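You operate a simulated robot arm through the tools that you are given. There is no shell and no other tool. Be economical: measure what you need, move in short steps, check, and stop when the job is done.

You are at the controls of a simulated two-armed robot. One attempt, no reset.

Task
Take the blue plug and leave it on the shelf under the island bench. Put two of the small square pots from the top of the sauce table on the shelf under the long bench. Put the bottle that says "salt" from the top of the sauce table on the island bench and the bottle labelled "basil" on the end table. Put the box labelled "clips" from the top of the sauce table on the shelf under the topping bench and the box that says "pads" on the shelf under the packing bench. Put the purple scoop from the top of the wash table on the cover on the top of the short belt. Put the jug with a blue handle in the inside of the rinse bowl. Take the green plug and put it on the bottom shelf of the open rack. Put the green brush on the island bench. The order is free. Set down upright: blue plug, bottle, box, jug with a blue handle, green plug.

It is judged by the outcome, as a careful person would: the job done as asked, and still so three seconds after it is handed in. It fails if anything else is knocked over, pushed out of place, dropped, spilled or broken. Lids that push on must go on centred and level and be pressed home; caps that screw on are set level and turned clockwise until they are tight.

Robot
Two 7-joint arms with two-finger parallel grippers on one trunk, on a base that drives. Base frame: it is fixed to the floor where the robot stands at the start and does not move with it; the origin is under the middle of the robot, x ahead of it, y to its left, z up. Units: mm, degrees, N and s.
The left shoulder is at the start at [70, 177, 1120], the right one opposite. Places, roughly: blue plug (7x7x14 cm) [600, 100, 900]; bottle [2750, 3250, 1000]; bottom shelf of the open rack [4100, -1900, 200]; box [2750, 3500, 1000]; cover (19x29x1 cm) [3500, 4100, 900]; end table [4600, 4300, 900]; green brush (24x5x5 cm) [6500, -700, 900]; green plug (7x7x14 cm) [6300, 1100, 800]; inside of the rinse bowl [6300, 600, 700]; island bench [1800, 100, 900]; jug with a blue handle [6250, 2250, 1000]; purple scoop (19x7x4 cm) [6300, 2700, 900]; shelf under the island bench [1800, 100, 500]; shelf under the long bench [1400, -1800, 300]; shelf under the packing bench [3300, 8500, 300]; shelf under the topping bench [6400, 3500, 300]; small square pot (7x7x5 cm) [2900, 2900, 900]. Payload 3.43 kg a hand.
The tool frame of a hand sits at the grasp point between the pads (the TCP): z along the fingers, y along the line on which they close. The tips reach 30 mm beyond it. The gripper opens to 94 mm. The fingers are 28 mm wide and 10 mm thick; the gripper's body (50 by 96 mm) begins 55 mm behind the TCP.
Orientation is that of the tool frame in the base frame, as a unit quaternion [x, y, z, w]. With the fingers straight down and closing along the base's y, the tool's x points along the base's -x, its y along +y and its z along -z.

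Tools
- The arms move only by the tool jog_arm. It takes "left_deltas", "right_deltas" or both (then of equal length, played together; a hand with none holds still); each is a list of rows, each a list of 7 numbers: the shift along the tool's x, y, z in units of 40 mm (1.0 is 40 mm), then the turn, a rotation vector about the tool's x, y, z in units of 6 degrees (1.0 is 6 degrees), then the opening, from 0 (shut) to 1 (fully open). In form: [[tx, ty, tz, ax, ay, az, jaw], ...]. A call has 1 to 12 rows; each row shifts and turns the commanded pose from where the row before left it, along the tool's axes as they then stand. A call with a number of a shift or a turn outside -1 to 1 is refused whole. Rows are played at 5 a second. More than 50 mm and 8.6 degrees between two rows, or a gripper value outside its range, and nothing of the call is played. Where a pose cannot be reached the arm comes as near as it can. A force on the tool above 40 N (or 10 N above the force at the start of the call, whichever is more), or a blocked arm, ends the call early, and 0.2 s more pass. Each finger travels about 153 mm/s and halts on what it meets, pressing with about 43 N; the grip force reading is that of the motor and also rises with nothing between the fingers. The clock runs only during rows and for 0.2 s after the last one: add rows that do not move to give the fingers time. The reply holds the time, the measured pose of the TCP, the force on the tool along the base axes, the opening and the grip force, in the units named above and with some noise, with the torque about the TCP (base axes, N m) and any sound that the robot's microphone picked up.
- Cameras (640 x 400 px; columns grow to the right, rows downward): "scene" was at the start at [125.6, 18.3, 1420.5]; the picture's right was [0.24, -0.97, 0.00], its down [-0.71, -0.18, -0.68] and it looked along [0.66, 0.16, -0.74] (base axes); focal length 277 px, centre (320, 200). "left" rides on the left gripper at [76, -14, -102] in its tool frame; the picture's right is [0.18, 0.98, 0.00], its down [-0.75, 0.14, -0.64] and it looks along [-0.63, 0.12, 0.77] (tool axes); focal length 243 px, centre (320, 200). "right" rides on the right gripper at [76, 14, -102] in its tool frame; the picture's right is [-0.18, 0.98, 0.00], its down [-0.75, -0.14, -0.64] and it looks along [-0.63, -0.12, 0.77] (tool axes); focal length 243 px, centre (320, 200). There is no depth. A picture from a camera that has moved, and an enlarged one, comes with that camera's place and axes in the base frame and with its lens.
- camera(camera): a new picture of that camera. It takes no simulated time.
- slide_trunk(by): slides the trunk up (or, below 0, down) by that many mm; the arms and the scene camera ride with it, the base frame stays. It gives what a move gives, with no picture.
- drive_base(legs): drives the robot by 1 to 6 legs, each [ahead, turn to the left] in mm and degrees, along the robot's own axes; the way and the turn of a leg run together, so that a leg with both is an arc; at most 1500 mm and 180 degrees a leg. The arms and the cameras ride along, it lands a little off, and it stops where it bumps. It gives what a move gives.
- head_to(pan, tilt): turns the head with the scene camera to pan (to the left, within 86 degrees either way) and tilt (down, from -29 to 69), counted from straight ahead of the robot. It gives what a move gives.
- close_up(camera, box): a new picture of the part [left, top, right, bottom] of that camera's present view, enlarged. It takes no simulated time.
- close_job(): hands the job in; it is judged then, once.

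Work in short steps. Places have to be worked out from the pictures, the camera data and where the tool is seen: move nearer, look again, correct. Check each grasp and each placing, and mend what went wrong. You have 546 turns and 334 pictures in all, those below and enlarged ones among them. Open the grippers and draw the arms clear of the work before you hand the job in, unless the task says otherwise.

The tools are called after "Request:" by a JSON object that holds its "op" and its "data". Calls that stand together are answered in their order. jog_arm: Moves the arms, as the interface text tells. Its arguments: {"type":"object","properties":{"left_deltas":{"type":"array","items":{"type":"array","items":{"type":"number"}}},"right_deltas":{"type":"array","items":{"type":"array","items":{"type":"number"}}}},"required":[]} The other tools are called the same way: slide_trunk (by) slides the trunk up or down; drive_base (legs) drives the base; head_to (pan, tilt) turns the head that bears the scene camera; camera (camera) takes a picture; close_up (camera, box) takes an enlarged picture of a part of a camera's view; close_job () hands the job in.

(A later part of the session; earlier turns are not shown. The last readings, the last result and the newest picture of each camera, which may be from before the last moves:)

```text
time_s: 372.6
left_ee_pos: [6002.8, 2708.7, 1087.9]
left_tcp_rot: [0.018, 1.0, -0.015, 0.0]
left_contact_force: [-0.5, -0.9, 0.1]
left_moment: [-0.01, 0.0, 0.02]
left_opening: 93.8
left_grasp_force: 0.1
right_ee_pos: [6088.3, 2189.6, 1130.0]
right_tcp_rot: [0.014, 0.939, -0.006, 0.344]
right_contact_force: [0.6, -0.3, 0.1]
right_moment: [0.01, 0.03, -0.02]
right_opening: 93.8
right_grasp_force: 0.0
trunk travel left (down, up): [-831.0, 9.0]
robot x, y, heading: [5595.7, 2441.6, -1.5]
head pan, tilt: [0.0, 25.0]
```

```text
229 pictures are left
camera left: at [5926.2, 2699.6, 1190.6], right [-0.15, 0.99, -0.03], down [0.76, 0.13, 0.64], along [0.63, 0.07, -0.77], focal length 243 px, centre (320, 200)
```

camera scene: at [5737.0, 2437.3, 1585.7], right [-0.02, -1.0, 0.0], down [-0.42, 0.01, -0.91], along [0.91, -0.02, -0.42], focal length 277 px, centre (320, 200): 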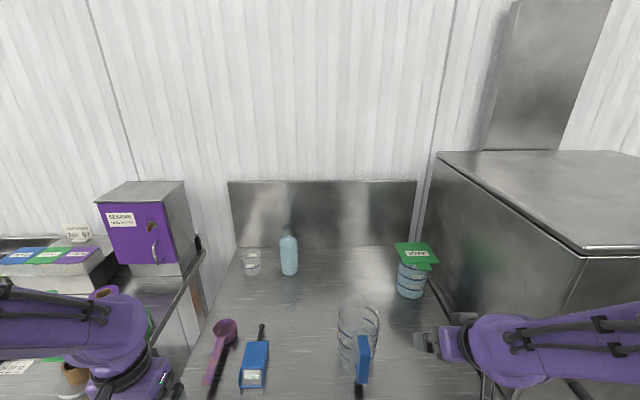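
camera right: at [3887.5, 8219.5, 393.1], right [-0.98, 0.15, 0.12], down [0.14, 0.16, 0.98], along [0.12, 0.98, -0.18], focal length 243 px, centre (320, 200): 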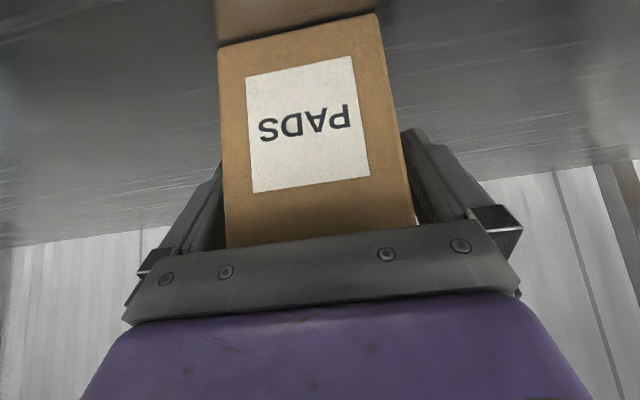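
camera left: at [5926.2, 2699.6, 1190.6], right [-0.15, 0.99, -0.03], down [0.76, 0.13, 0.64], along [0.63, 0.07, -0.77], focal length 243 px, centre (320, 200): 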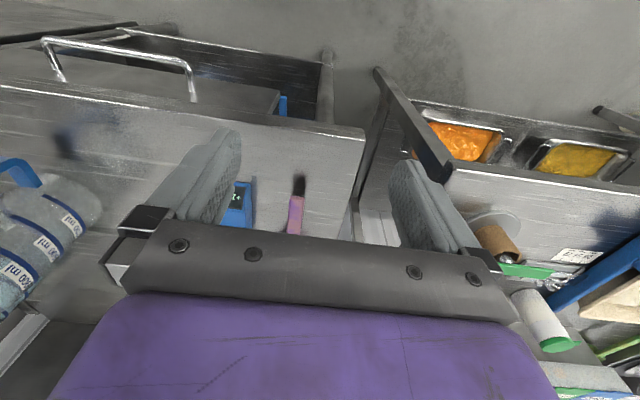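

Scoop handle lies at y≈2695, x 6175–6295. I move the left hand over its middle.

Request:
{"op": "jog_arm", "data": {"left_deltas": [[-0.97, -0.06, 0, 0, 0, 0, 1], [-0.97, -0.06, 0, 0, 0, 0, 1], [-0.97, -0.06, 0, 0, 0, 0, 1], [-0.97, -0.06, 0, 0, 0, 0, 1], [-0.97, -0.06, 0, 0, 0, 0, 1], [-0.97, -0.06, 0, 0, 0, 0, 1], [0, 0, 0, 0, 0, 0, 1]]}}

Request:
{"op": "camera", "data": {"camera": "left"}}

```text
time_s: 374.2
left_ee_pos: [6235.3, 2685.4, 1087.3]
left_tcp_rot: [0.018, 1.0, -0.015, -0.001]
left_contact_force: [-0.3, -0.5, -0.2]
left_moment: [0.0, -0.05, 0.0]
left_opening: 93.9
left_grasp_force: 0.1
right_ee_pos: [6090.5, 2190.2, 1129.4]
right_tcp_rot: [0.014, 0.939, -0.006, 0.344]
right_contact_force: [-0.3, -0.3, 0.7]
right_moment: [0.0, -0.02, -0.04]
right_opening: 94.1
right_grasp_force: 0.0
trunk travel left (down, up): [-831.0, 9.0]
robot x, y, heading: [5598.5, 2442.3, -1.2]
head pan, tilt: [0.0, 25.0]
```

```text
228 pictures are left
camera left: at [6158.9, 2677.2, 1189.9], right [-0.15, 0.99, -0.03], down [0.76, 0.13, 0.64], along [0.63, 0.07, -0.77], focal length 243 px, centre (320, 200)
```

left: 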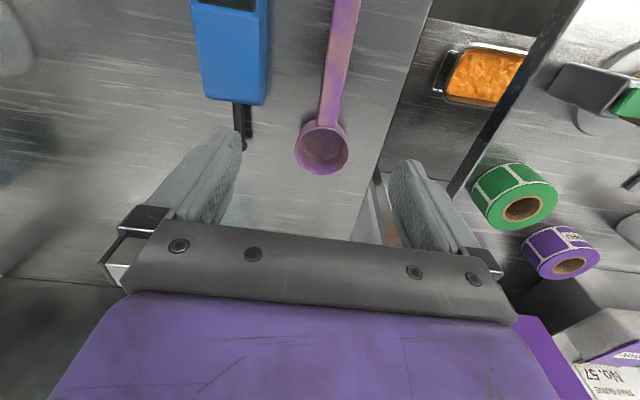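

Handle runs along y≈2691 from x≈6160 to 6270. I shift slightly and descend 125 mm.

Request:
{"op": "jog_arm", "data": {"left_deltas": [[0.2, 0.1, 0.8, 0, 0, 0, 1], [0.2, 0.05, 0.8, 0, 0, 0, 1], [0, 0, 0.8, 0, 0, 0, 1], [0, 0, 0.75, 0, 0, 0, 1], [0, 0, 0, 0, 0, 0, 1]]}}

Request:
{"op": "camera", "data": {"camera": "left"}}

Request:
{"op": "close_up", "data": {"camera": "scene", "box": [130, 280, 290, 400]}}

```text
time_s: 375.4
left_ee_pos: [6219.0, 2688.8, 960.0]
left_tcp_rot: [0.02, 1.0, -0.014, -0.002]
left_contact_force: [-1.0, 0.2, 0.2]
left_moment: [0.01, 0.03, 0.02]
left_opening: 94.1
left_grasp_force: 0.1
right_ee_pos: [6090.3, 2189.8, 1128.4]
right_tcp_rot: [0.015, 0.939, -0.006, 0.343]
right_contact_force: [0.1, 0.0, 0.6]
right_moment: [0.0, 0.01, 0.01]
right_opening: 94.1
right_grasp_force: 0.1
trunk travel left (down, up): [-831.0, 9.0]
robot x, y, heading: [5599.6, 2444.7, -1.3]
head pan, tilt: [0.0, 25.0]
```

```text
227 pictures are left
camera left: at [6142.9, 2679.9, 1063.3], right [-0.15, 0.99, -0.03], down [0.76, 0.13, 0.64], along [0.63, 0.07, -0.77], focal length 243 px, centre (320, 200)
```

left: 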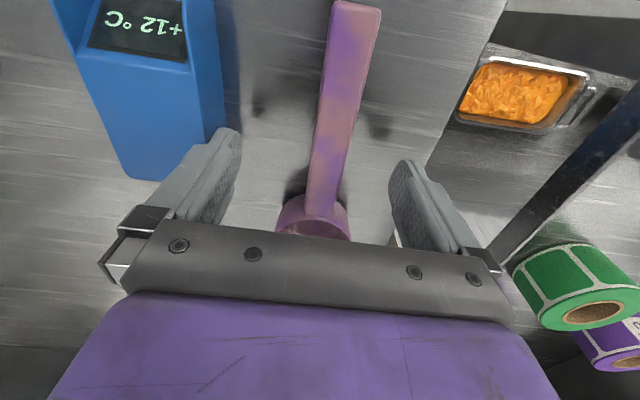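

```text
3.33 times, centred on (210, 340) of scene
camera zoom: at [5738.6, 2437.1, 1585.5], right [-0.02, -1.0, 0.0], down [-0.42, 0.01, -0.91], along [0.91, -0.02, -0.42], focal length 922 px, centre (687, -267)
```

zoom: 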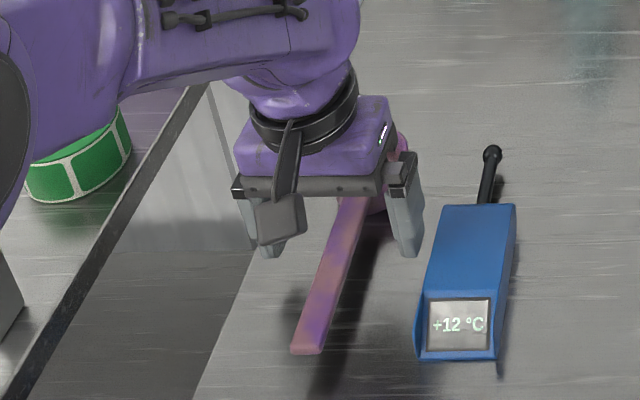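

I descend to z≈922 and close on the handle.

Request:
{"op": "jog_arm", "data": {"left_deltas": [[0, 0.03, 0.5, 0, 0, 0, 1], [0, 0, 0.45, 0, 0, 0, 1], [0, 0, 0, 0, 0, 0, 0.5], [0, 0, 0, 0, 0, 0, 0], [0, 0, 0, 0, 0, 0, 0], [0, 0, 0, 0, 0, 0, 0]]}}

Request:
{"op": "close_up", "data": {"camera": "scene", "box": [130, 280, 290, 400]}}

```text
time_s: 376.1
left_ee_pos: [6219.2, 2698.1, 930.2]
left_tcp_rot: [0.018, 1.0, -0.008, 0.006]
left_contact_force: [-9.8, 9.4, 18.1]
left_moment: [0.83, 0.48, 0.17]
left_opening: 51.0
left_grasp_force: 3.8
right_ee_pos: [6085.7, 2192.9, 1131.7]
right_tcp_rot: [0.013, 0.939, -0.007, 0.344]
right_contact_force: [0.4, -0.5, -0.3]
right_moment: [-0.03, -0.05, -0.02]
right_opening: 94.2
right_grasp_force: 0.2
trunk travel left (down, up): [-831.0, 9.0]
robot x, y, heading: [5597.7, 2439.7, -0.9]
head pan, tilt: [0.0, 25.0]
stopped in row 3 (left hand): the force on the tool passed its limit (the readings are from after the stop); the commanded pose is now the measured one
```

```text
3.33 times, centred on (210, 340) of scene
camera zoom: at [5732.2, 2439.5, 1586.3], right [-0.02, -1.0, 0.0], down [-0.42, 0.01, -0.91], along [0.91, -0.02, -0.42], focal length 922 px, centre (687, -267)
```

zoom: 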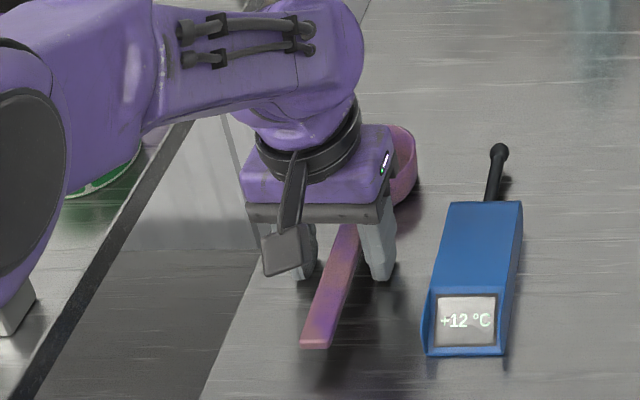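

The tips touched the table (so it's ~z 898). I raise 8 mm and close.

Request:
{"op": "jog_arm", "data": {"left_deltas": [[0, -0.1, -0.2, 0, 0, 0, 0.54], [0, 0, 0, 0, 0, 0, 0.2], [0, 0, 0, 0, 0, 0, 0], [0, 0, 0, 0, 0, 0, 0], [0, 0, 0, 0, 0, 0, 0]]}}

Request:
{"op": "close_up", "data": {"camera": "scene", "box": [130, 280, 290, 400]}}

```text
time_s: 377.3
left_ee_pos: [6223.6, 2692.6, 933.2]
left_tcp_rot: [0.019, 1.0, -0.009, 0.004]
left_contact_force: [-0.3, -1.1, -0.8]
left_moment: [-0.02, 0.04, 0.01]
left_opening: 25.5
left_grasp_force: 43.0
right_ee_pos: [6090.0, 2190.0, 1129.7]
right_tcp_rot: [0.013, 0.939, -0.006, 0.343]
right_contact_force: [0.1, 0.1, -0.4]
right_moment: [0.01, 0.0, 0.0]
right_opening: 94.1
right_grasp_force: 0.0
trunk travel left (down, up): [-831.0, 9.0]
robot x, y, heading: [5597.4, 2438.2, -1.2]
head pan, tilt: [0.0, 25.0]
```

```text
3.33 times, centred on (210, 340) of scene
camera zoom: at [5738.6, 2437.9, 1585.5], right [-0.02, -1.0, 0.0], down [-0.42, 0.01, -0.91], along [0.91, -0.02, -0.42], focal length 922 px, centre (687, -267)
```

zoom: 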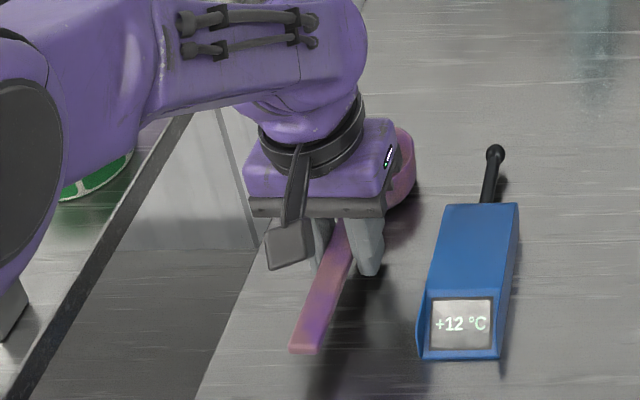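

Handle gripped (25 mm). I lift 140 mm.

Request:
{"op": "jog_arm", "data": {"left_deltas": [[0, 0, -0.5, 0, 0, 0, 0], [0, 0, -0.9, 0, 0, 0, 0], [0, 0, -0.9, 0, 0, 0, 0], [0.3, 0, -0.9, 0, 0, 0, 0], [0.5, 0, -0.5, 0, 0, 0, 0], [0, 0, 0, 0, 0, 0, 0]]}}

Request:
{"op": "camera", "data": {"camera": "scene"}}

Request:
{"op": "camera", "data": {"camera": "right"}}

```text
time_s: 378.7
left_ee_pos: [6190.2, 2694.3, 1082.3]
left_tcp_rot: [0.018, 1.0, -0.009, 0.003]
left_contact_force: [0.5, 1.0, -1.7]
left_moment: [0.0, 0.03, -0.01]
left_opening: 25.2
left_grasp_force: 43.3
right_ee_pos: [6092.3, 2189.8, 1128.5]
right_tcp_rot: [0.013, 0.94, -0.005, 0.342]
right_contact_force: [0.3, 0.1, 0.9]
right_moment: [0.04, 0.02, 0.01]
right_opening: 94.2
right_grasp_force: 0.0
trunk travel left (down, up): [-831.0, 9.0]
robot x, y, heading: [5597.5, 2439.4, -1.1]
head pan, tilt: [0.0, 25.0]
```

```text
223 pictures are left
camera scene: at [5740.6, 2437.8, 1585.3], right [-0.02, -1.0, 0.0], down [-0.42, 0.01, -0.91], along [0.91, -0.02, -0.42], focal length 277 px, centre (320, 200)
```

scene: 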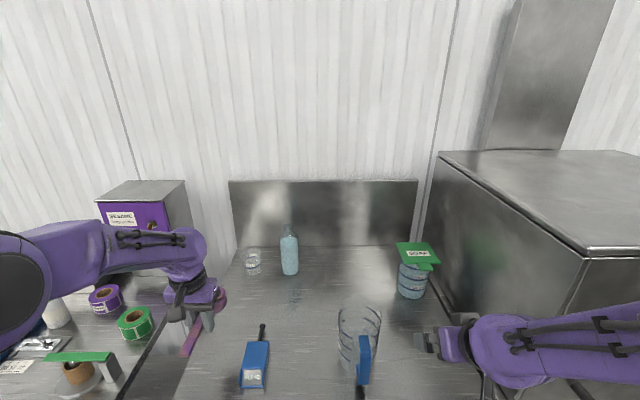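

```text
222 pictures are left
camera right: at [5968.5, 2208.8, 1158.3], right [0.17, 0.98, 0.12], down [0.16, -0.14, 0.98], along [0.97, -0.15, -0.18], focal length 243 px, centre (320, 200)
```

right: 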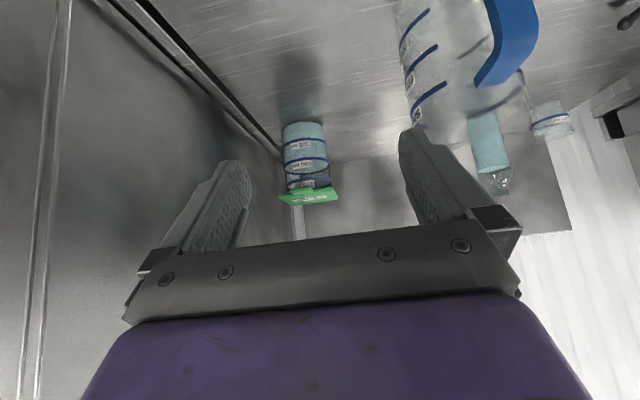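

Scoop held. Now I study the jug.

Request:
{"op": "close_up", "data": {"camera": "scene", "box": [310, 280, 430, 400]}}

Request:
{"op": "close_up", "data": {"camera": "right", "box": [380, 0, 580, 140]}}

```text
3.33 times, centred on (370, 340) of scene
camera zoom: at [5740.6, 2437.8, 1585.3], right [-0.02, -1.0, 0.0], down [-0.42, 0.01, -0.91], along [0.91, -0.02, -0.42], focal length 922 px, centre (153, -267)
```

zoom: 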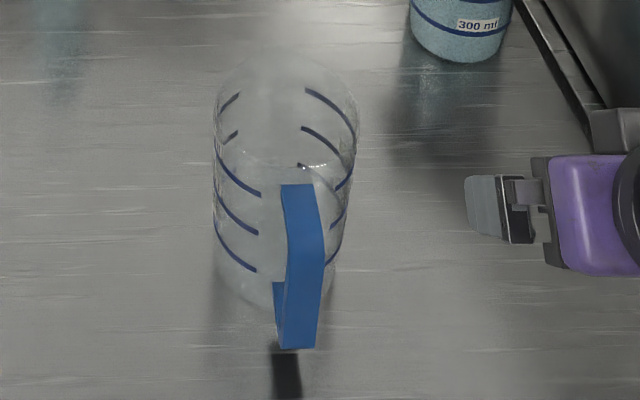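

```text
2.86 times, centred on (480, 70) of right
camera zoom: at [5968.5, 2208.8, 1158.3], right [0.17, 0.98, 0.12], down [0.16, -0.14, 0.98], along [0.97, -0.15, -0.18], focal length 693 px, centre (-137, 571)
```

zoom: 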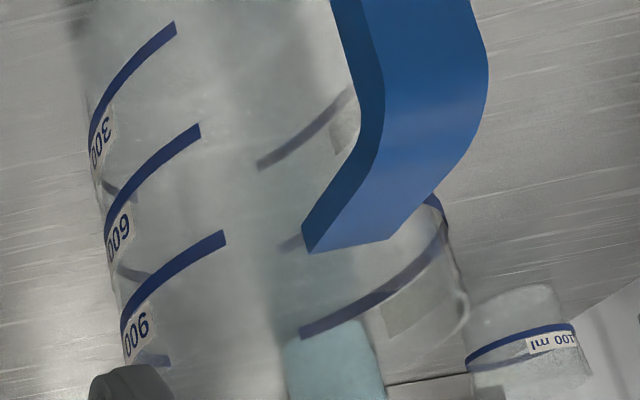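

Jug: centre ≈(6235,2330), Ø~100; handle's vertical bar at ≈(6133,2330), z 950–1050, ~25 mm wide. I tuck the left hand with the scoop and shift the robot so the right hand faces the handle.

Request:
{"op": "jog_arm", "data": {"left_deltas": [[0.9, 0, -0.2, 0, 0, 0, 0], [0.9, 0, -0.2, 0, 0, 0, 0], [0.9, 0, -0.2, 0, 0, 0, 0], [0.9, 0, 0, 0, 0, 0, 0], [0.9, 0, 0, 0, 0, 0, 0], [0.9, 0, 0, 0, 0, 0, 0], [0.9, 0, 0, 0, 0, 0, 0], [0, 0, 0, 0, 0, 0, 0]]}}

Request:
{"op": "drive_base", "data": {"legs": [[-250, 0], [0, 91], [138, 0], [0, -90], [170, 0]]}}

Request:
{"op": "camera", "data": {"camera": "right"}}

Request:
{"op": "camera", "data": {"camera": "scene"}}

```text
time_s: 380.5
left_ee_pos: [5950.6, 2715.7, 1090.9]
left_tcp_rot: [0.018, 1.0, -0.022, 0.005]
left_contact_force: [-0.4, -0.4, -1.6]
left_moment: [-0.04, 0.0, 0.02]
left_opening: 25.7
left_grasp_force: 43.4
left hand out of reach, approached as far as the arm can: row 7
right_ee_pos: [6091.9, 2192.9, 1129.1]
right_tcp_rot: [0.013, 0.939, -0.007, 0.343]
right_contact_force: [-0.3, 0.5, 0.0]
right_moment: [-0.02, 0.0, -0.01]
right_opening: 94.0
right_grasp_force: 0.0
trunk travel left (down, up): [-831.0, 9.0]
robot x, y, heading: [5595.1, 2440.8, -1.1]
head pan, tilt: [0.0, 25.0]
```

```text
time_s: 392.1
left_ee_pos: [5861.6, 2866.1, 1092.2]
left_tcp_rot: [0.002, 1.0, -0.02, 0.004]
left_contact_force: [-0.8, -0.1, -0.7]
left_moment: [-0.02, 0.03, 0.02]
left_opening: 25.3
left_grasp_force: 43.0
right_ee_pos: [6017.5, 2348.1, 1129.8]
right_tcp_rot: [0.0, 0.939, -0.001, 0.344]
right_contact_force: [-0.5, 0.7, 0.5]
right_moment: [-0.01, -0.04, 0.03]
right_opening: 93.6
right_grasp_force: 0.0
trunk travel left (down, up): [-831.0, 9.0]
robot x, y, heading: [5517.2, 2586.7, 0.4]
head pan, tilt: [0.0, 25.0]
```

```text
219 pictures are left
camera right: at [5892.7, 2363.8, 1159.7], right [0.14, 0.98, 0.12], down [0.16, -0.14, 0.98], along [0.98, -0.12, -0.18], focal length 243 px, centre (320, 200)
```

right: 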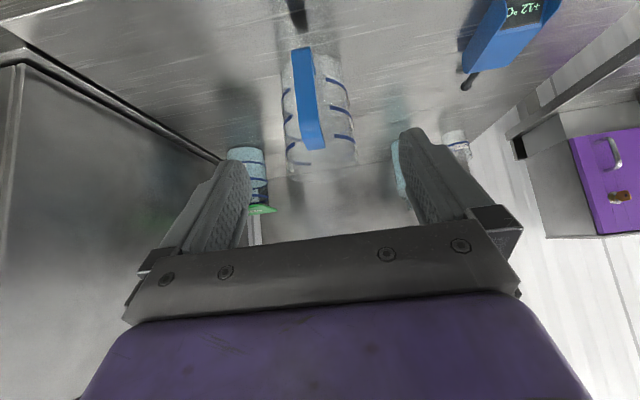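

```text
218 pictures are left
camera scene: at [5656.8, 2586.2, 1585.8], right [0.01, -1.0, 0.0], down [-0.42, 0.0, -0.91], along [0.91, 0.01, -0.42], focal length 277 px, centre (320, 200)
```

scene: 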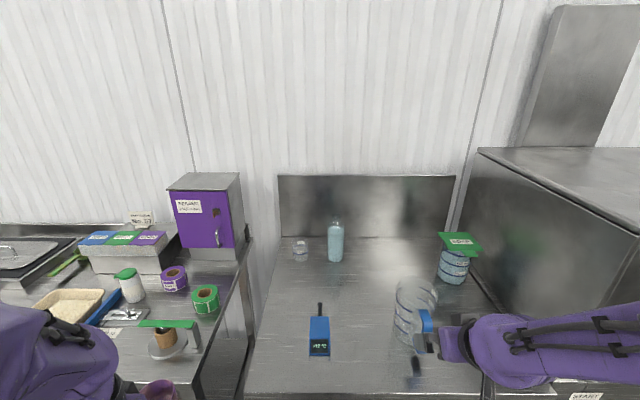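

Handle bar at y≈2335. I move to a pre-grasp point 100 mm short.

Request:
{"op": "jog_arm", "data": {"right_deltas": [[0, -0.16, 0.96, 0, 0, 0, 1], [0, -0.16, 0.96, 0, 0, 0, 1], [0, 0, 0, 0, 0, 0, 1]]}}

Request:
{"op": "camera", "data": {"camera": "right"}}

Request:
{"op": "close_up", "data": {"camera": "scene", "box": [360, 250, 520, 400]}}

```text
time_s: 392.9
left_ee_pos: [5863.3, 2865.8, 1090.3]
left_tcp_rot: [0.001, 1.0, -0.022, 0.004]
left_contact_force: [0.4, -0.9, 0.0]
left_moment: [-0.01, 0.08, 0.02]
left_opening: 25.4
left_grasp_force: 42.8
right_ee_pos: [6068.1, 2335.3, 1070.6]
right_tcp_rot: [0.0, 0.939, -0.001, 0.343]
right_contact_force: [-1.1, -0.2, 0.9]
right_moment: [-0.02, 0.0, 0.02]
right_opening: 93.7
right_grasp_force: 0.0
trunk travel left (down, up): [-831.0, 9.0]
robot x, y, heading: [5519.4, 2588.1, 0.4]
head pan, tilt: [0.0, 25.0]
```

```text
217 pictures are left
camera right: at [5944.8, 2350.4, 1100.2], right [0.14, 0.98, 0.12], down [0.16, -0.14, 0.98], along [0.98, -0.12, -0.18], focal length 243 px, centre (320, 200)
```

right: 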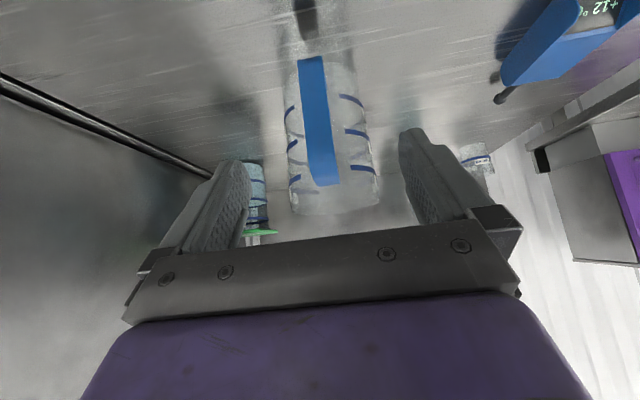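

```text
2.67 times, centred on (440, 325) of scene
camera zoom: at [5659.7, 2586.8, 1585.5], right [0.01, -1.0, 0.0], down [-0.42, 0.0, -0.91], along [0.91, 0.01, -0.42], focal length 738 px, centre (0, -133)
```

zoom: 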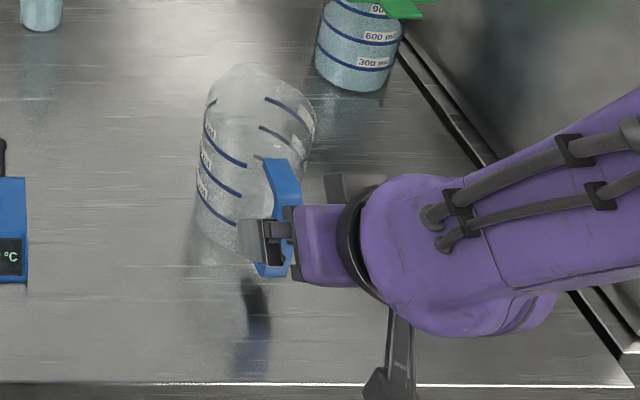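

Aligned. I advance 95 mm and close gently on the bar.

Request:
{"op": "jog_arm", "data": {"right_deltas": [[0, -0.02, 0.8, 0, 0, 0, 1], [0, 0, 0.8, 0, 0, 0, 1], [0.1, 0, 0.8, 0, 0, 0, 1], [0, 0, 0, 0, 0, 0, 1]]}}

Request:
{"op": "camera", "data": {"camera": "right"}}

```text
time_s: 393.9
left_ee_pos: [5863.3, 2865.7, 1090.2]
left_tcp_rot: [0.001, 1.0, -0.022, 0.004]
left_contact_force: [-0.2, 0.6, -1.0]
left_moment: [0.0, 0.06, 0.01]
left_opening: 25.5
left_grasp_force: 42.9
right_ee_pos: [6128.3, 2336.2, 994.6]
right_tcp_rot: [0.0, 0.939, -0.001, 0.343]
right_contact_force: [-0.1, 0.3, 0.0]
right_moment: [-0.01, -0.03, 0.04]
right_opening: 94.3
right_grasp_force: 0.0
trunk travel left (down, up): [-831.0, 9.0]
robot x, y, heading: [5518.4, 2587.6, 0.2]
head pan, tilt: [0.0, 25.0]
```

```text
215 pictures are left
camera right: at [6003.9, 2350.5, 1024.1], right [0.14, 0.98, 0.12], down [0.16, -0.14, 0.98], along [0.98, -0.12, -0.18], focal length 243 px, centre (320, 200)
```

right: 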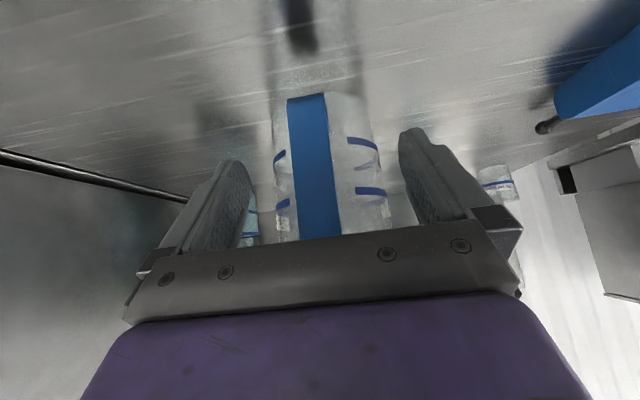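

Bar is ~15 mm farther; I nudge forward level, then close.

Request:
{"op": "jog_arm", "data": {"right_deltas": [[-0.29, -0.03, 0.24, 0, 0, 0, 1], [0, 0, 0, 0, 0, 0, 0.6], [0, 0, 0, 0, 0, 0, 0.35], [0, 0, 0, 0, 0, 0, 0], [0, 0, 0, 0, 0, 0, 0], [0, 0, 0, 0, 0, 0, 0]]}}

Request:
{"op": "jog_arm", "data": {"right_deltas": [[-0.16, 0, -0.19, 0, 0, 0, 0], [-0.16, 0, -0.19, 0, 0, 0, 0], [-0.32, 0, -0.38, 0, 0, 0, 0], [0, 0, 0, 0, 0, 0, 0]]}}

Request:
{"op": "camera", "data": {"camera": "scene"}}

```text
time_s: 395.3
left_ee_pos: [5863.6, 2866.6, 1090.5]
left_tcp_rot: [0.003, 1.0, -0.022, 0.003]
left_contact_force: [-0.2, 0.1, -0.5]
left_moment: [-0.04, 0.05, -0.01]
left_opening: 25.3
left_grasp_force: 42.5
right_ee_pos: [6142.9, 2332.4, 994.0]
right_tcp_rot: [0.0, 0.939, -0.001, 0.343]
right_contact_force: [-0.4, 0.5, 0.0]
right_moment: [0.06, -0.13, -0.03]
right_opening: 25.5
right_grasp_force: 42.8
trunk travel left (down, up): [-831.0, 9.0]
robot x, y, heading: [5516.6, 2588.6, 0.4]
head pan, tilt: [0.0, 25.0]
```

```text
time_s: 396.3
left_ee_pos: [5865.0, 2865.6, 1089.9]
left_tcp_rot: [0.002, 1.0, -0.022, 0.003]
left_contact_force: [0.0, -0.6, -0.4]
left_moment: [0.01, 0.05, -0.03]
left_opening: 25.5
left_grasp_force: 43.7
right_ee_pos: [6143.4, 2334.9, 1034.0]
right_tcp_rot: [0.001, 0.939, -0.002, 0.343]
right_contact_force: [0.4, -0.5, -2.2]
right_moment: [0.01, 0.07, 0.01]
right_opening: 25.5
right_grasp_force: 43.0
trunk travel left (down, up): [-831.0, 9.0]
robot x, y, heading: [5521.0, 2584.5, 0.7]
head pan, tilt: [0.0, 25.0]
```

```text
214 pictures are left
camera scene: at [5661.3, 2586.0, 1585.4], right [0.01, -1.0, 0.0], down [-0.42, 0.0, -0.91], along [0.91, 0.01, -0.42], focal length 277 px, centre (320, 200)
```

scene: 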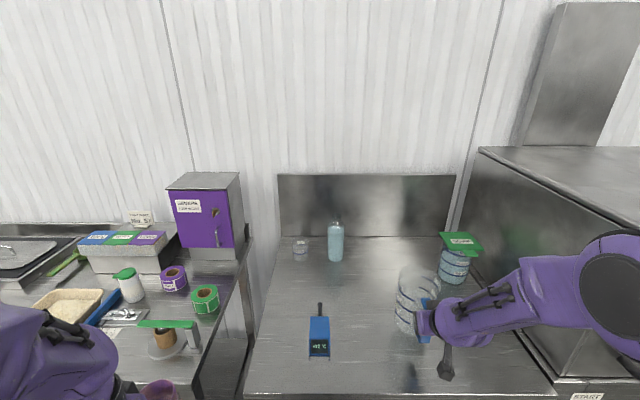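

Jug lifted level. I raise it more, back off and drive toward the rinse bowl near y≈600.

Request:
{"op": "jog_arm", "data": {"right_deltas": [[-0.48, 0, -0.57, 0, 0, 0, 0], [-0.48, 0, -0.57, 0, 0, 0, 0], [-0.48, 0, -0.57, 0, 0, 0, 0], [0, 0, 0, 0, 0, 0, 0]]}}

Request:
{"op": "drive_base", "data": {"legs": [[-350, 0], [0, -90], [1500, 0], [0, 90]]}}

Request:
{"op": "head_to", "data": {"pan": -10, "tilt": 25}}

Request:
{"op": "camera", "data": {"camera": "scene"}}

```text
time_s: 397.3
left_ee_pos: [5863.6, 2865.8, 1090.4]
left_tcp_rot: [0.002, 1.0, -0.022, 0.003]
left_contact_force: [-0.7, 0.2, -1.2]
left_moment: [-0.03, 0.01, -0.04]
left_opening: 25.3
left_grasp_force: 42.9
right_ee_pos: [6142.6, 2333.2, 1124.2]
right_tcp_rot: [0.0, 0.94, -0.001, 0.342]
right_contact_force: [-0.1, 0.3, -1.5]
right_moment: [0.0, 0.1, -0.01]
right_opening: 25.6
right_grasp_force: 43.0
trunk travel left (down, up): [-831.0, 9.0]
robot x, y, heading: [5517.2, 2587.8, 0.7]
head pan, tilt: [0.0, 25.0]
```

```text
time_s: 414.2
left_ee_pos: [5522.9, 1358.2, 1090.9]
left_tcp_rot: [0.007, 1.0, -0.022, 0.003]
left_contact_force: [0.6, 1.0, -0.7]
left_moment: [0.01, 0.0, -0.01]
left_opening: 25.4
left_grasp_force: 42.9
right_ee_pos: [5796.0, 822.5, 1123.0]
right_tcp_rot: [0.005, 0.939, -0.002, 0.343]
right_contact_force: [-0.9, -0.1, -1.7]
right_moment: [0.03, 0.12, -0.01]
right_opening: 25.7
right_grasp_force: 42.8
trunk travel left (down, up): [-831.0, 9.0]
robot x, y, heading: [5175.0, 1080.5, -0.2]
head pan, tilt: [0.0, 25.0]
```

```text
time_s: 414.9
left_ee_pos: [5524.5, 1357.7, 1089.5]
left_tcp_rot: [0.008, 1.0, -0.023, 0.003]
left_contact_force: [-0.9, -0.6, 0.1]
left_moment: [-0.03, 0.08, 0.03]
left_opening: 25.4
left_grasp_force: 42.5
right_ee_pos: [5797.2, 823.5, 1121.3]
right_tcp_rot: [0.006, 0.939, -0.003, 0.343]
right_contact_force: [-0.1, 0.0, -1.8]
right_moment: [0.03, 0.08, 0.01]
right_opening: 25.8
right_grasp_force: 42.3
trunk travel left (down, up): [-831.0, 9.0]
robot x, y, heading: [5177.7, 1083.6, -0.0]
head pan, tilt: [-10.0, 25.0]
```

```text
213 pictures are left
camera scene: at [5316.3, 1065.0, 1585.4], right [-0.18, -0.98, 0.0], down [-0.42, 0.07, -0.91], along [0.89, -0.16, -0.42], focal length 277 px, centre (320, 200)
```

scene: 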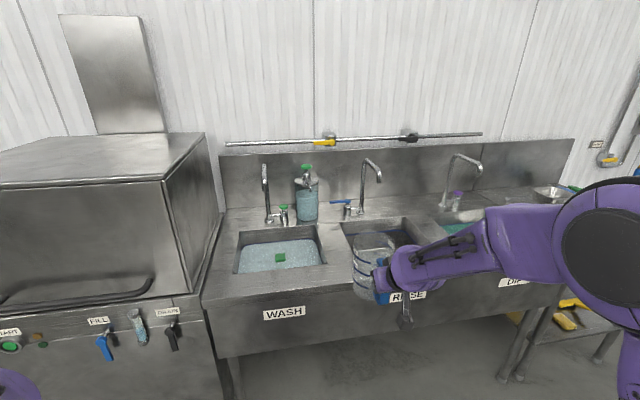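

The hand at 40° would put its camera against the sink's front deck. Before deciding I look closely at the rinse bowl and the green plug in the wash bowl.

Request:
{"op": "close_up", "data": {"camera": "scene", "box": [220, 150, 460, 310]}}

Request:
{"op": "camera", "data": {"camera": "right"}}

```text
2.50 times, centred on (340, 230) of scene
camera zoom: at [5316.3, 1065.0, 1585.4], right [-0.18, -0.98, 0.0], down [-0.42, 0.07, -0.91], along [0.89, -0.16, -0.42], focal length 692 px, centre (270, 125)
```

zoom: 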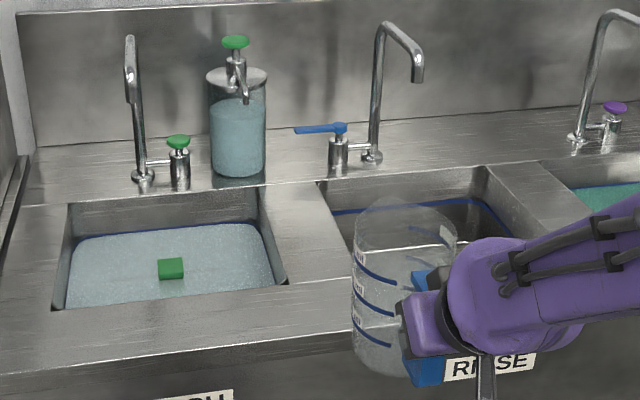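

```text
211 pictures are left
camera right: at [5672.9, 840.0, 1153.3], right [0.15, 0.98, 0.12], down [0.16, -0.14, 0.98], along [0.98, -0.13, -0.18], focal length 243 px, centre (320, 200)
```

right: 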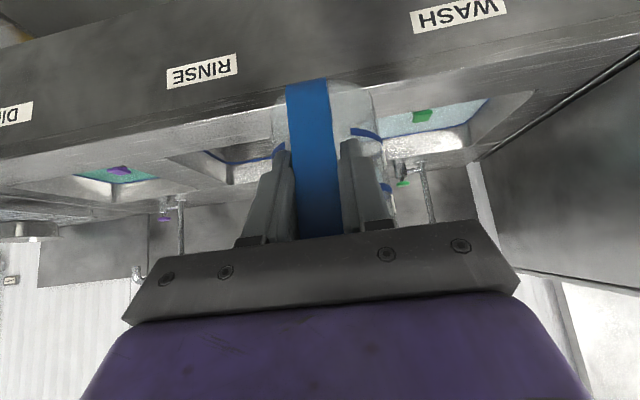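

I'll regrip the jug's handle with the hand vertical (so the camera stays above the deck). I return to the wash table to set it down.

Request:
{"op": "drive_base", "data": {"legs": [[0, 90], [1500, 0], [0, -90], [330, 0]]}}

Request:
{"op": "head_to", "data": {"pan": -10, "tilt": 35}}

Request:
{"op": "camera", "data": {"camera": "scene"}}

```text
time_s: 431.8
left_ee_pos: [5885.0, 2844.5, 1091.4]
left_tcp_rot: [0.019, 1.0, -0.023, 0.004]
left_contact_force: [-0.4, 0.5, -1.0]
left_moment: [-0.01, 0.02, 0.01]
left_opening: 25.3
left_grasp_force: 43.1
right_ee_pos: [6144.9, 2304.7, 1123.3]
right_tcp_rot: [0.017, 0.939, -0.007, 0.344]
right_contact_force: [-0.1, -0.4, -1.6]
right_moment: [-0.02, 0.07, 0.01]
right_opening: 25.9
right_grasp_force: 42.8
trunk travel left (down, up): [-831.0, 9.0]
robot x, y, heading: [5531.7, 2574.0, -1.9]
head pan, tilt: [-10.0, 25.0]
```

```text
time_s: 432.5
left_ee_pos: [5887.4, 2845.2, 1090.0]
left_tcp_rot: [0.019, 1.0, -0.023, 0.004]
left_contact_force: [-0.5, 0.2, -0.9]
left_moment: [0.01, 0.01, -0.02]
left_opening: 25.5
left_grasp_force: 43.1
right_ee_pos: [6148.5, 2304.6, 1123.1]
right_tcp_rot: [0.016, 0.939, -0.007, 0.343]
right_contact_force: [-0.4, 0.2, -1.0]
right_moment: [0.03, 0.11, 0.0]
right_opening: 25.9
right_grasp_force: 42.9
trunk travel left (down, up): [-831.0, 9.0]
robot x, y, heading: [5533.3, 2579.7, -1.4]
head pan, tilt: [-10.0, 35.0]
```

```text
210 pictures are left
camera scene: at [5669.1, 2557.8, 1569.6], right [-0.2, -0.98, 0.0], down [-0.56, 0.11, -0.82], along [0.8, -0.16, -0.57], focal length 277 px, centre (320, 200)
```

scene: 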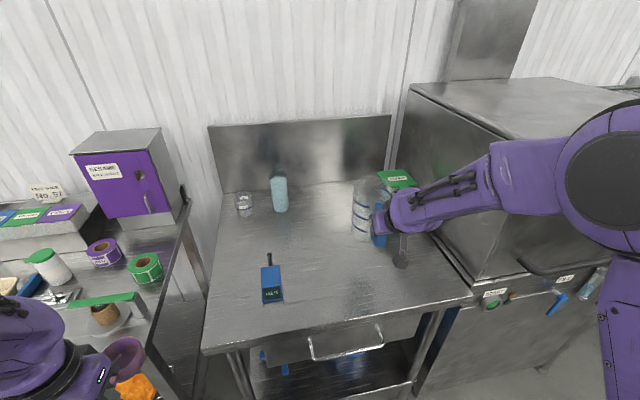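

I lower the jug 118 mm, then in small steps.

Request:
{"op": "jog_arm", "data": {"right_deltas": [[0.316, 0, 0.376, 0, 0, 0, 0], [0.316, 0, 0.376, 0, 0, 0, 0], [0.316, 0, 0.376, 0, 0, 0, 0], [0.316, 0, 0.376, 0, 0, 0, 0], [0.316, 0, 0.376, 0, 0, 0, 0], [0.316, 0, 0.376, 0, 0, 0, 0], [0, 0, 0, 0, 0, 0, 0]]}}

Request:
{"op": "jog_arm", "data": {"right_deltas": [[0.064, 0, 0.077, 0, 0, 0, 0], [0.064, 0, 0.077, 0, 0, 0, 0], [0, 0, 0, 0, 0, 0, 0]]}}

Request:
{"op": "close_up", "data": {"camera": "scene", "box": [320, 150, 440, 290]}}

```text
time_s: 434.1
left_ee_pos: [5886.8, 2845.2, 1089.7]
left_tcp_rot: [0.019, 1.0, -0.022, 0.003]
left_contact_force: [-0.6, -0.1, -0.6]
left_moment: [-0.01, -0.01, 0.0]
left_opening: 25.4
left_grasp_force: 43.4
right_ee_pos: [6147.4, 2303.4, 1005.5]
right_tcp_rot: [0.016, 0.939, -0.007, 0.343]
right_contact_force: [-0.6, -0.1, -1.6]
right_moment: [0.01, 0.11, 0.0]
right_opening: 26.0
right_grasp_force: 42.4
trunk travel left (down, up): [-831.0, 9.0]
robot x, y, heading: [5535.6, 2577.6, -1.7]
head pan, tilt: [-10.0, 35.0]
```

```text
time_s: 434.9
left_ee_pos: [5887.3, 2844.4, 1090.4]
left_tcp_rot: [0.019, 1.0, -0.023, 0.003]
left_contact_force: [0.8, -0.3, -0.2]
left_moment: [0.02, 0.04, 0.01]
left_opening: 25.1
left_grasp_force: 43.3
right_ee_pos: [6146.6, 2302.9, 997.3]
right_tcp_rot: [0.017, 0.939, -0.007, 0.342]
right_contact_force: [0.2, -0.4, -0.4]
right_moment: [0.01, 0.08, -0.01]
right_opening: 25.8
right_grasp_force: 42.8
trunk travel left (down, up): [-831.0, 9.0]
robot x, y, heading: [5531.2, 2578.8, -1.7]
head pan, tilt: [-10.0, 35.0]
```

```text
2.86 times, centred on (380, 220) of scene
camera zoom: at [5668.3, 2557.9, 1569.6], right [-0.2, -0.98, 0.0], down [-0.56, 0.11, -0.82], along [0.8, -0.16, -0.57], focal length 790 px, centre (149, 143)
```

zoom: 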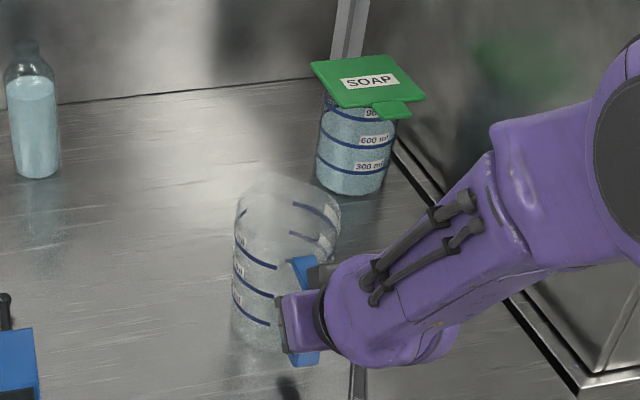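

Nearly down (grasp was at z≈994). One more 4 mm step, then release.

Request:
{"op": "jog_arm", "data": {"right_deltas": [[0.064, 0, 0.077, 0, 0, 0, 0], [0, 0, 0, 0, 0, 0, 0], [0, 0, 0, 0, 0, 0, 0.4], [0, 0, 0, 0, 0, 0, 0.6], [0, 0, 0, 0, 0, 0, 1], [0, 0, 0, 0, 0, 0, 1]]}}

Request:
{"op": "jog_arm", "data": {"right_deltas": [[0.25, 0, -0.25, 0, 0, 0, 1], [0.3, 0, -0.6, 0, 0, 0, 1], [0.3, 0, -0.8, 0, 0, 0, 1], [0, 0, -0.8, 0, 0, 0, 1], [0, 0, -0.8, 0, 0, 0, 1], [0, 0, -0.8, 0, 0, 0, 1], [0, 0, 0, 0, 0, 0, 1]]}}

Request:
{"op": "camera", "data": {"camera": "scene"}}

```text
time_s: 436.3
left_ee_pos: [5886.3, 2845.8, 1090.8]
left_tcp_rot: [0.02, 1.0, -0.023, 0.003]
left_contact_force: [0.6, -0.2, 0.2]
left_moment: [-0.02, 0.04, 0.03]
left_opening: 25.3
left_grasp_force: 43.5
right_ee_pos: [6147.2, 2303.3, 993.1]
right_tcp_rot: [0.016, 0.939, -0.006, 0.343]
right_contact_force: [-0.4, 1.2, -0.2]
right_moment: [0.02, -0.03, 0.0]
right_opening: 94.2
right_grasp_force: 0.1
trunk travel left (down, up): [-831.0, 9.0]
robot x, y, heading: [5533.3, 2576.8, -1.6]
head pan, tilt: [-10.0, 35.0]
```

```text
time_s: 437.9
left_ee_pos: [5887.4, 2844.5, 1090.2]
left_tcp_rot: [0.019, 1.0, -0.023, 0.003]
left_contact_force: [-0.6, 0.4, -0.1]
left_moment: [-0.03, 0.05, 0.02]
left_opening: 25.4
left_grasp_force: 41.9
right_ee_pos: [6017.0, 2307.7, 1094.9]
right_tcp_rot: [0.017, 0.939, -0.007, 0.342]
right_contact_force: [-0.1, -0.3, 0.5]
right_moment: [0.01, 0.03, 0.01]
right_opening: 94.1
right_grasp_force: 0.2
trunk travel left (down, up): [-831.0, 9.0]
robot x, y, heading: [5531.9, 2580.1, -1.3]
head pan, tilt: [-10.0, 35.0]
```

```text
208 pictures are left
camera scene: at [5669.2, 2557.8, 1569.5], right [-0.2, -0.98, 0.0], down [-0.56, 0.11, -0.82], along [0.8, -0.16, -0.57], focal length 277 px, centre (320, 200)
```

scene: 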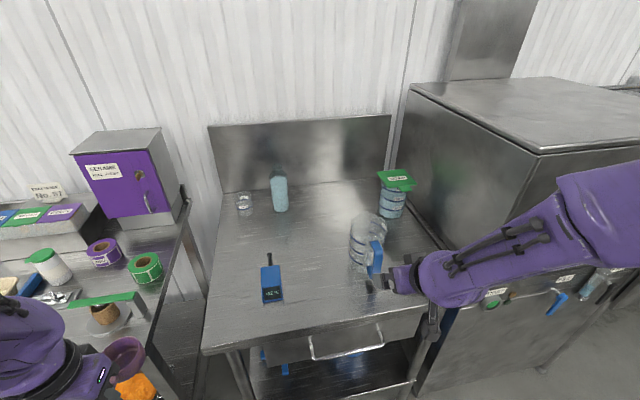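

Jug stands again. I raise the right hand, rotate it to nearly vertical (θ≈−5°) and place it above the handle.

Request:
{"op": "jog_arm", "data": {"right_deltas": [[-0.65, 0, -0.75, 0, 0, 0, 1], [-0.65, 0, -0.75, 0, 0, 0, 1], [0, 0, 0, 0, 1, 0, 1], [0, 0, 0, 0, 1, 0, 1], [0, 0, 0, 0, 1, 0, 1], [0, 0, 0, 0, 1, 0, 1], [0, 0, 0, 0, 1, 0, 1], [0, 0, 0, 0, 1, 0, 1], [0, 0, 0, 0, 1, 0, 1], [0, 0, 0, 0, 0.5, 0, 1], [0, 0, 0, 0, 0, 0, 1]]}}

Request:
{"op": "camera", "data": {"camera": "right"}}

```text
time_s: 440.3
left_ee_pos: [5886.3, 2844.4, 1090.4]
left_tcp_rot: [0.018, 1.0, -0.023, 0.003]
left_contact_force: [0.5, 0.2, -0.3]
left_moment: [0.0, 0.02, 0.01]
left_opening: 25.3
left_grasp_force: 43.5
right_ee_pos: [6021.8, 2303.7, 1131.9]
right_tcp_rot: [0.017, 0.999, 0.0, -0.043]
right_contact_force: [-0.7, 0.0, 0.1]
right_moment: [-0.01, 0.01, 0.01]
right_opening: 93.9
right_grasp_force: 0.1
right hand out of reach, approached as far as the arm can: row 1, 2
trunk travel left (down, up): [-831.0, 9.0]
robot x, y, heading: [5532.5, 2579.8, -1.7]
head pan, tilt: [-10.0, 35.0]
```

```text
207 pictures are left
camera right: at [5955.8, 2321.5, 1240.6], right [0.22, 0.98, -0.02], down [0.8, -0.17, 0.57], along [0.56, -0.14, -0.82], focal length 243 px, centre (320, 200)
```

right: 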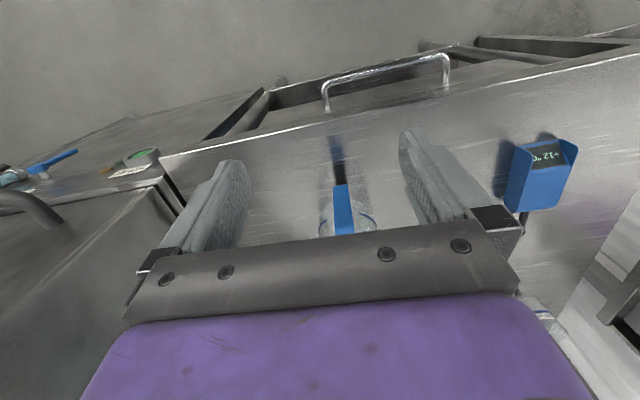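

Handle lies at y≈2305. I rise 45 mm, move forward 125 mm, and look.

Request:
{"op": "jog_arm", "data": {"right_deltas": [[0, 0, -0.6, 0, 0, 0, 1], [0, 0, -0.6, 0, 0, 0, 1], [-0.8, 0.03, 0, 0, 0, 0, 1], [-0.8, 0, 0, 0, 0, 0, 1], [-0.8, 0, 0, 0, 0, 0, 1], [-0.75, 0, 0, 0, 0, 0, 1], [0, 0, 0, 0, 0, 0, 1]]}}

Request:
{"op": "camera", "data": {"camera": "right"}}

Request:
{"op": "close_up", "data": {"camera": "scene", "box": [320, 150, 460, 290]}}

```text
time_s: 441.9
left_ee_pos: [5886.7, 2845.8, 1090.6]
left_tcp_rot: [0.019, 1.0, -0.023, 0.003]
left_contact_force: [0.0, 0.9, -0.4]
left_moment: [0.02, 0.02, 0.0]
left_opening: 25.5
left_grasp_force: 42.6
right_ee_pos: [6151.8, 2300.6, 1168.6]
right_tcp_rot: [0.018, 0.999, 0.0, -0.043]
right_contact_force: [-0.3, -1.0, -0.2]
right_moment: [-0.03, 0.01, 0.02]
right_opening: 93.9
right_grasp_force: 0.1
trunk travel left (down, up): [-831.0, 9.0]
robot x, y, heading: [5531.9, 2577.6, -1.6]
head pan, tilt: [-10.0, 35.0]
```

```text
206 pictures are left
camera right: at [6084.9, 2317.9, 1278.1], right [0.22, 0.98, -0.02], down [0.8, -0.17, 0.58], along [0.56, -0.14, -0.82], focal length 243 px, centre (320, 200)
```

right: 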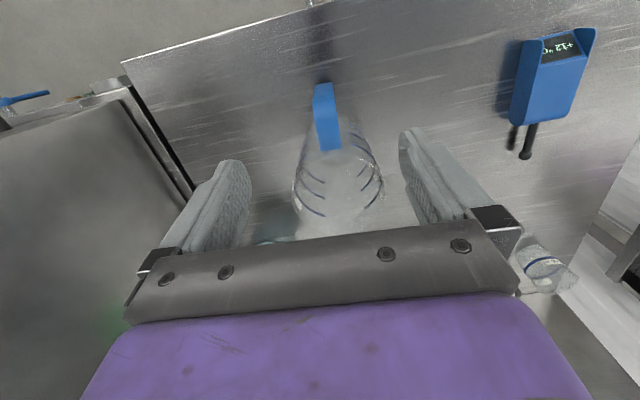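

```text
2.86 times, centred on (390, 220) of scene
camera zoom: at [5667.5, 2557.9, 1569.7], right [-0.2, -0.98, 0.0], down [-0.56, 0.12, -0.82], along [0.8, -0.16, -0.57], focal length 790 px, centre (120, 143)
```

zoom: 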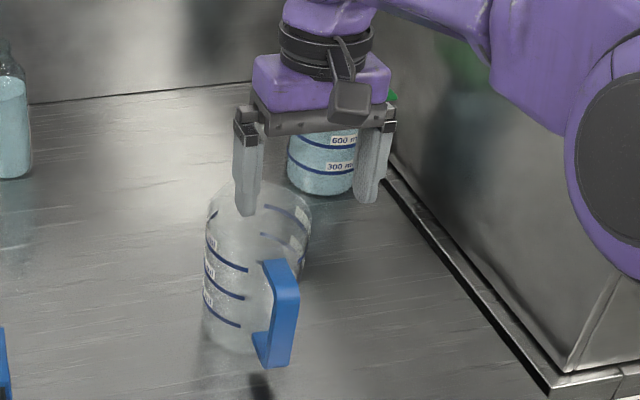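

Handle bar at ≈(6138,2304). I descend ~160 mm along the tool.

Request:
{"op": "jog_arm", "data": {"right_deltas": [[0, 0.1, 0.9, 0, 0, 0, 1], [0, 0, 0.9, 0, 0, 0, 1], [0, 0, 0.9, 0, 0, 0, 1], [0, 0, 0.8, 0, 0, 0, 1], [0, 0, 0.5, 0, 0, 0, 1], [0, 0, 0, 0, 0, 0, 1]]}}

Request:
{"op": "camera", "data": {"camera": "right"}}

Request:
{"op": "close_up", "data": {"camera": "scene", "box": [320, 150, 460, 290]}}

```text
time_s: 443.3
left_ee_pos: [5886.2, 2844.6, 1091.4]
left_tcp_rot: [0.019, 1.0, -0.023, 0.003]
left_contact_force: [0.4, 0.2, -0.6]
left_moment: [-0.01, 0.02, 0.0]
left_opening: 25.0
left_grasp_force: 42.9
right_ee_pos: [6138.4, 2304.8, 1008.7]
right_tcp_rot: [0.018, 0.999, 0.0, -0.042]
right_contact_force: [0.3, -0.2, 0.4]
right_moment: [0.03, 0.01, 0.0]
right_opening: 93.9
right_grasp_force: 0.1
trunk travel left (down, up): [-831.0, 9.0]
robot x, y, heading: [5535.1, 2579.4, -1.6]
head pan, tilt: [-10.0, 35.0]
```

```text
204 pictures are left
camera right: at [6071.2, 2322.6, 1117.9], right [0.22, 0.98, -0.02], down [0.8, -0.17, 0.58], along [0.56, -0.14, -0.82], focal length 243 px, centre (320, 200)
```

right: 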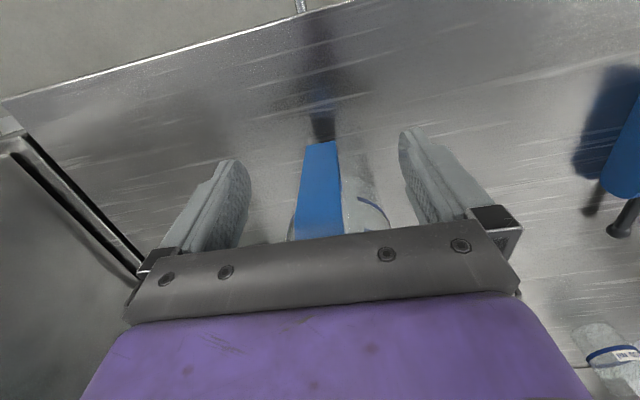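

```text
2.86 times, centred on (390, 220) of scene
camera zoom: at [5667.7, 2558.1, 1569.7], right [-0.2, -0.98, 0.0], down [-0.56, 0.11, -0.82], along [0.8, -0.16, -0.57], focal length 790 px, centre (120, 143)
```

zoom: 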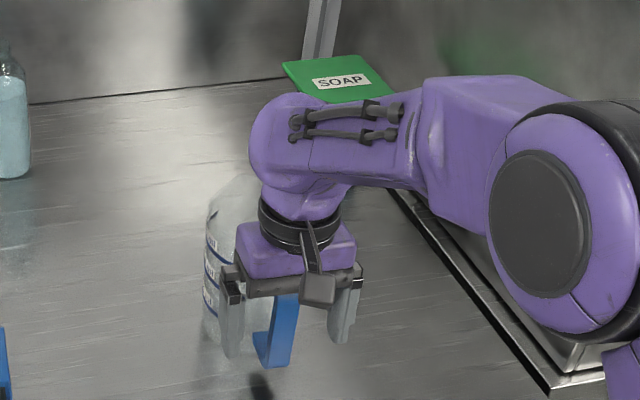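

Handle is between the fingers. I close and lift 50 mm.

Request:
{"op": "jog_arm", "data": {"right_deltas": [[0, 0, 0, 0, 0, 0, 0.6], [0, 0, 0, 0, 0, 0, 0.35], [0, 0, 0, 0, 0, 0, 0], [0, 0, 0, 0, 0, 0, 0], [0, 0, 0, 0, 0, 0, 0]]}}

Request:
{"op": "jog_arm", "data": {"right_deltas": [[0, 0, -0.4, 0, 0, 0, 0], [0, 0, -0.4, 0, 0, 0, 0], [0, 0, -0.5, 0, 0, 0, 0], [0, 0, 0, 0, 0, 0, 0]]}}

Request:
{"op": "close_up", "data": {"camera": "scene", "box": [320, 150, 460, 290]}}

```text
time_s: 444.5
left_ee_pos: [5886.3, 2844.3, 1089.5]
left_tcp_rot: [0.02, 1.0, -0.023, 0.003]
left_contact_force: [0.1, 0.1, 0.9]
left_moment: [0.01, 0.03, -0.03]
left_opening: 25.5
left_grasp_force: 42.9
right_ee_pos: [6138.2, 2305.8, 1009.0]
right_tcp_rot: [0.017, 0.999, 0.0, -0.042]
right_contact_force: [0.4, 0.4, -0.1]
right_moment: [0.19, -0.14, 0.05]
right_opening: 25.7
right_grasp_force: 42.8
trunk travel left (down, up): [-831.0, 9.0]
robot x, y, heading: [5532.7, 2576.2, -1.5]
head pan, tilt: [-10.0, 35.0]
```

```text
time_s: 445.5
left_ee_pos: [5886.8, 2845.0, 1090.5]
left_tcp_rot: [0.02, 1.0, -0.023, 0.004]
left_contact_force: [-0.5, -0.7, 0.0]
left_moment: [0.02, 0.05, 0.0]
left_opening: 25.6
left_grasp_force: 42.7
right_ee_pos: [6142.7, 2304.4, 1060.3]
right_tcp_rot: [0.018, 0.999, 0.001, -0.043]
right_contact_force: [0.6, -0.1, -1.2]
right_moment: [0.03, 0.12, 0.0]
right_opening: 25.4
right_grasp_force: 43.3
trunk travel left (down, up): [-831.0, 9.0]
robot x, y, heading: [5531.8, 2576.3, -1.5]
head pan, tilt: [-10.0, 35.0]
```

```text
2.86 times, centred on (390, 220) of scene
camera zoom: at [5668.7, 2557.7, 1569.6], right [-0.2, -0.98, 0.0], down [-0.56, 0.12, -0.82], along [0.8, -0.16, -0.57], focal length 790 px, centre (120, 143)
```

zoom: 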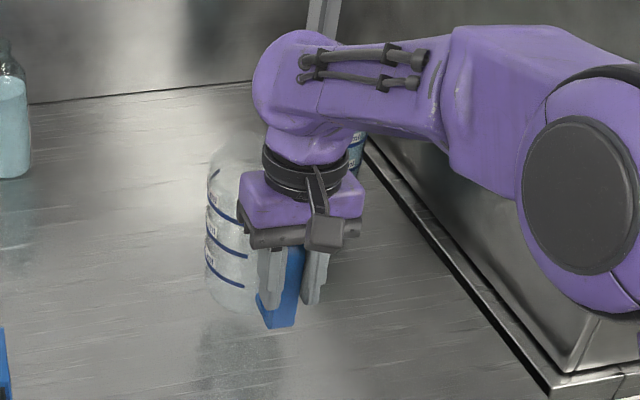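

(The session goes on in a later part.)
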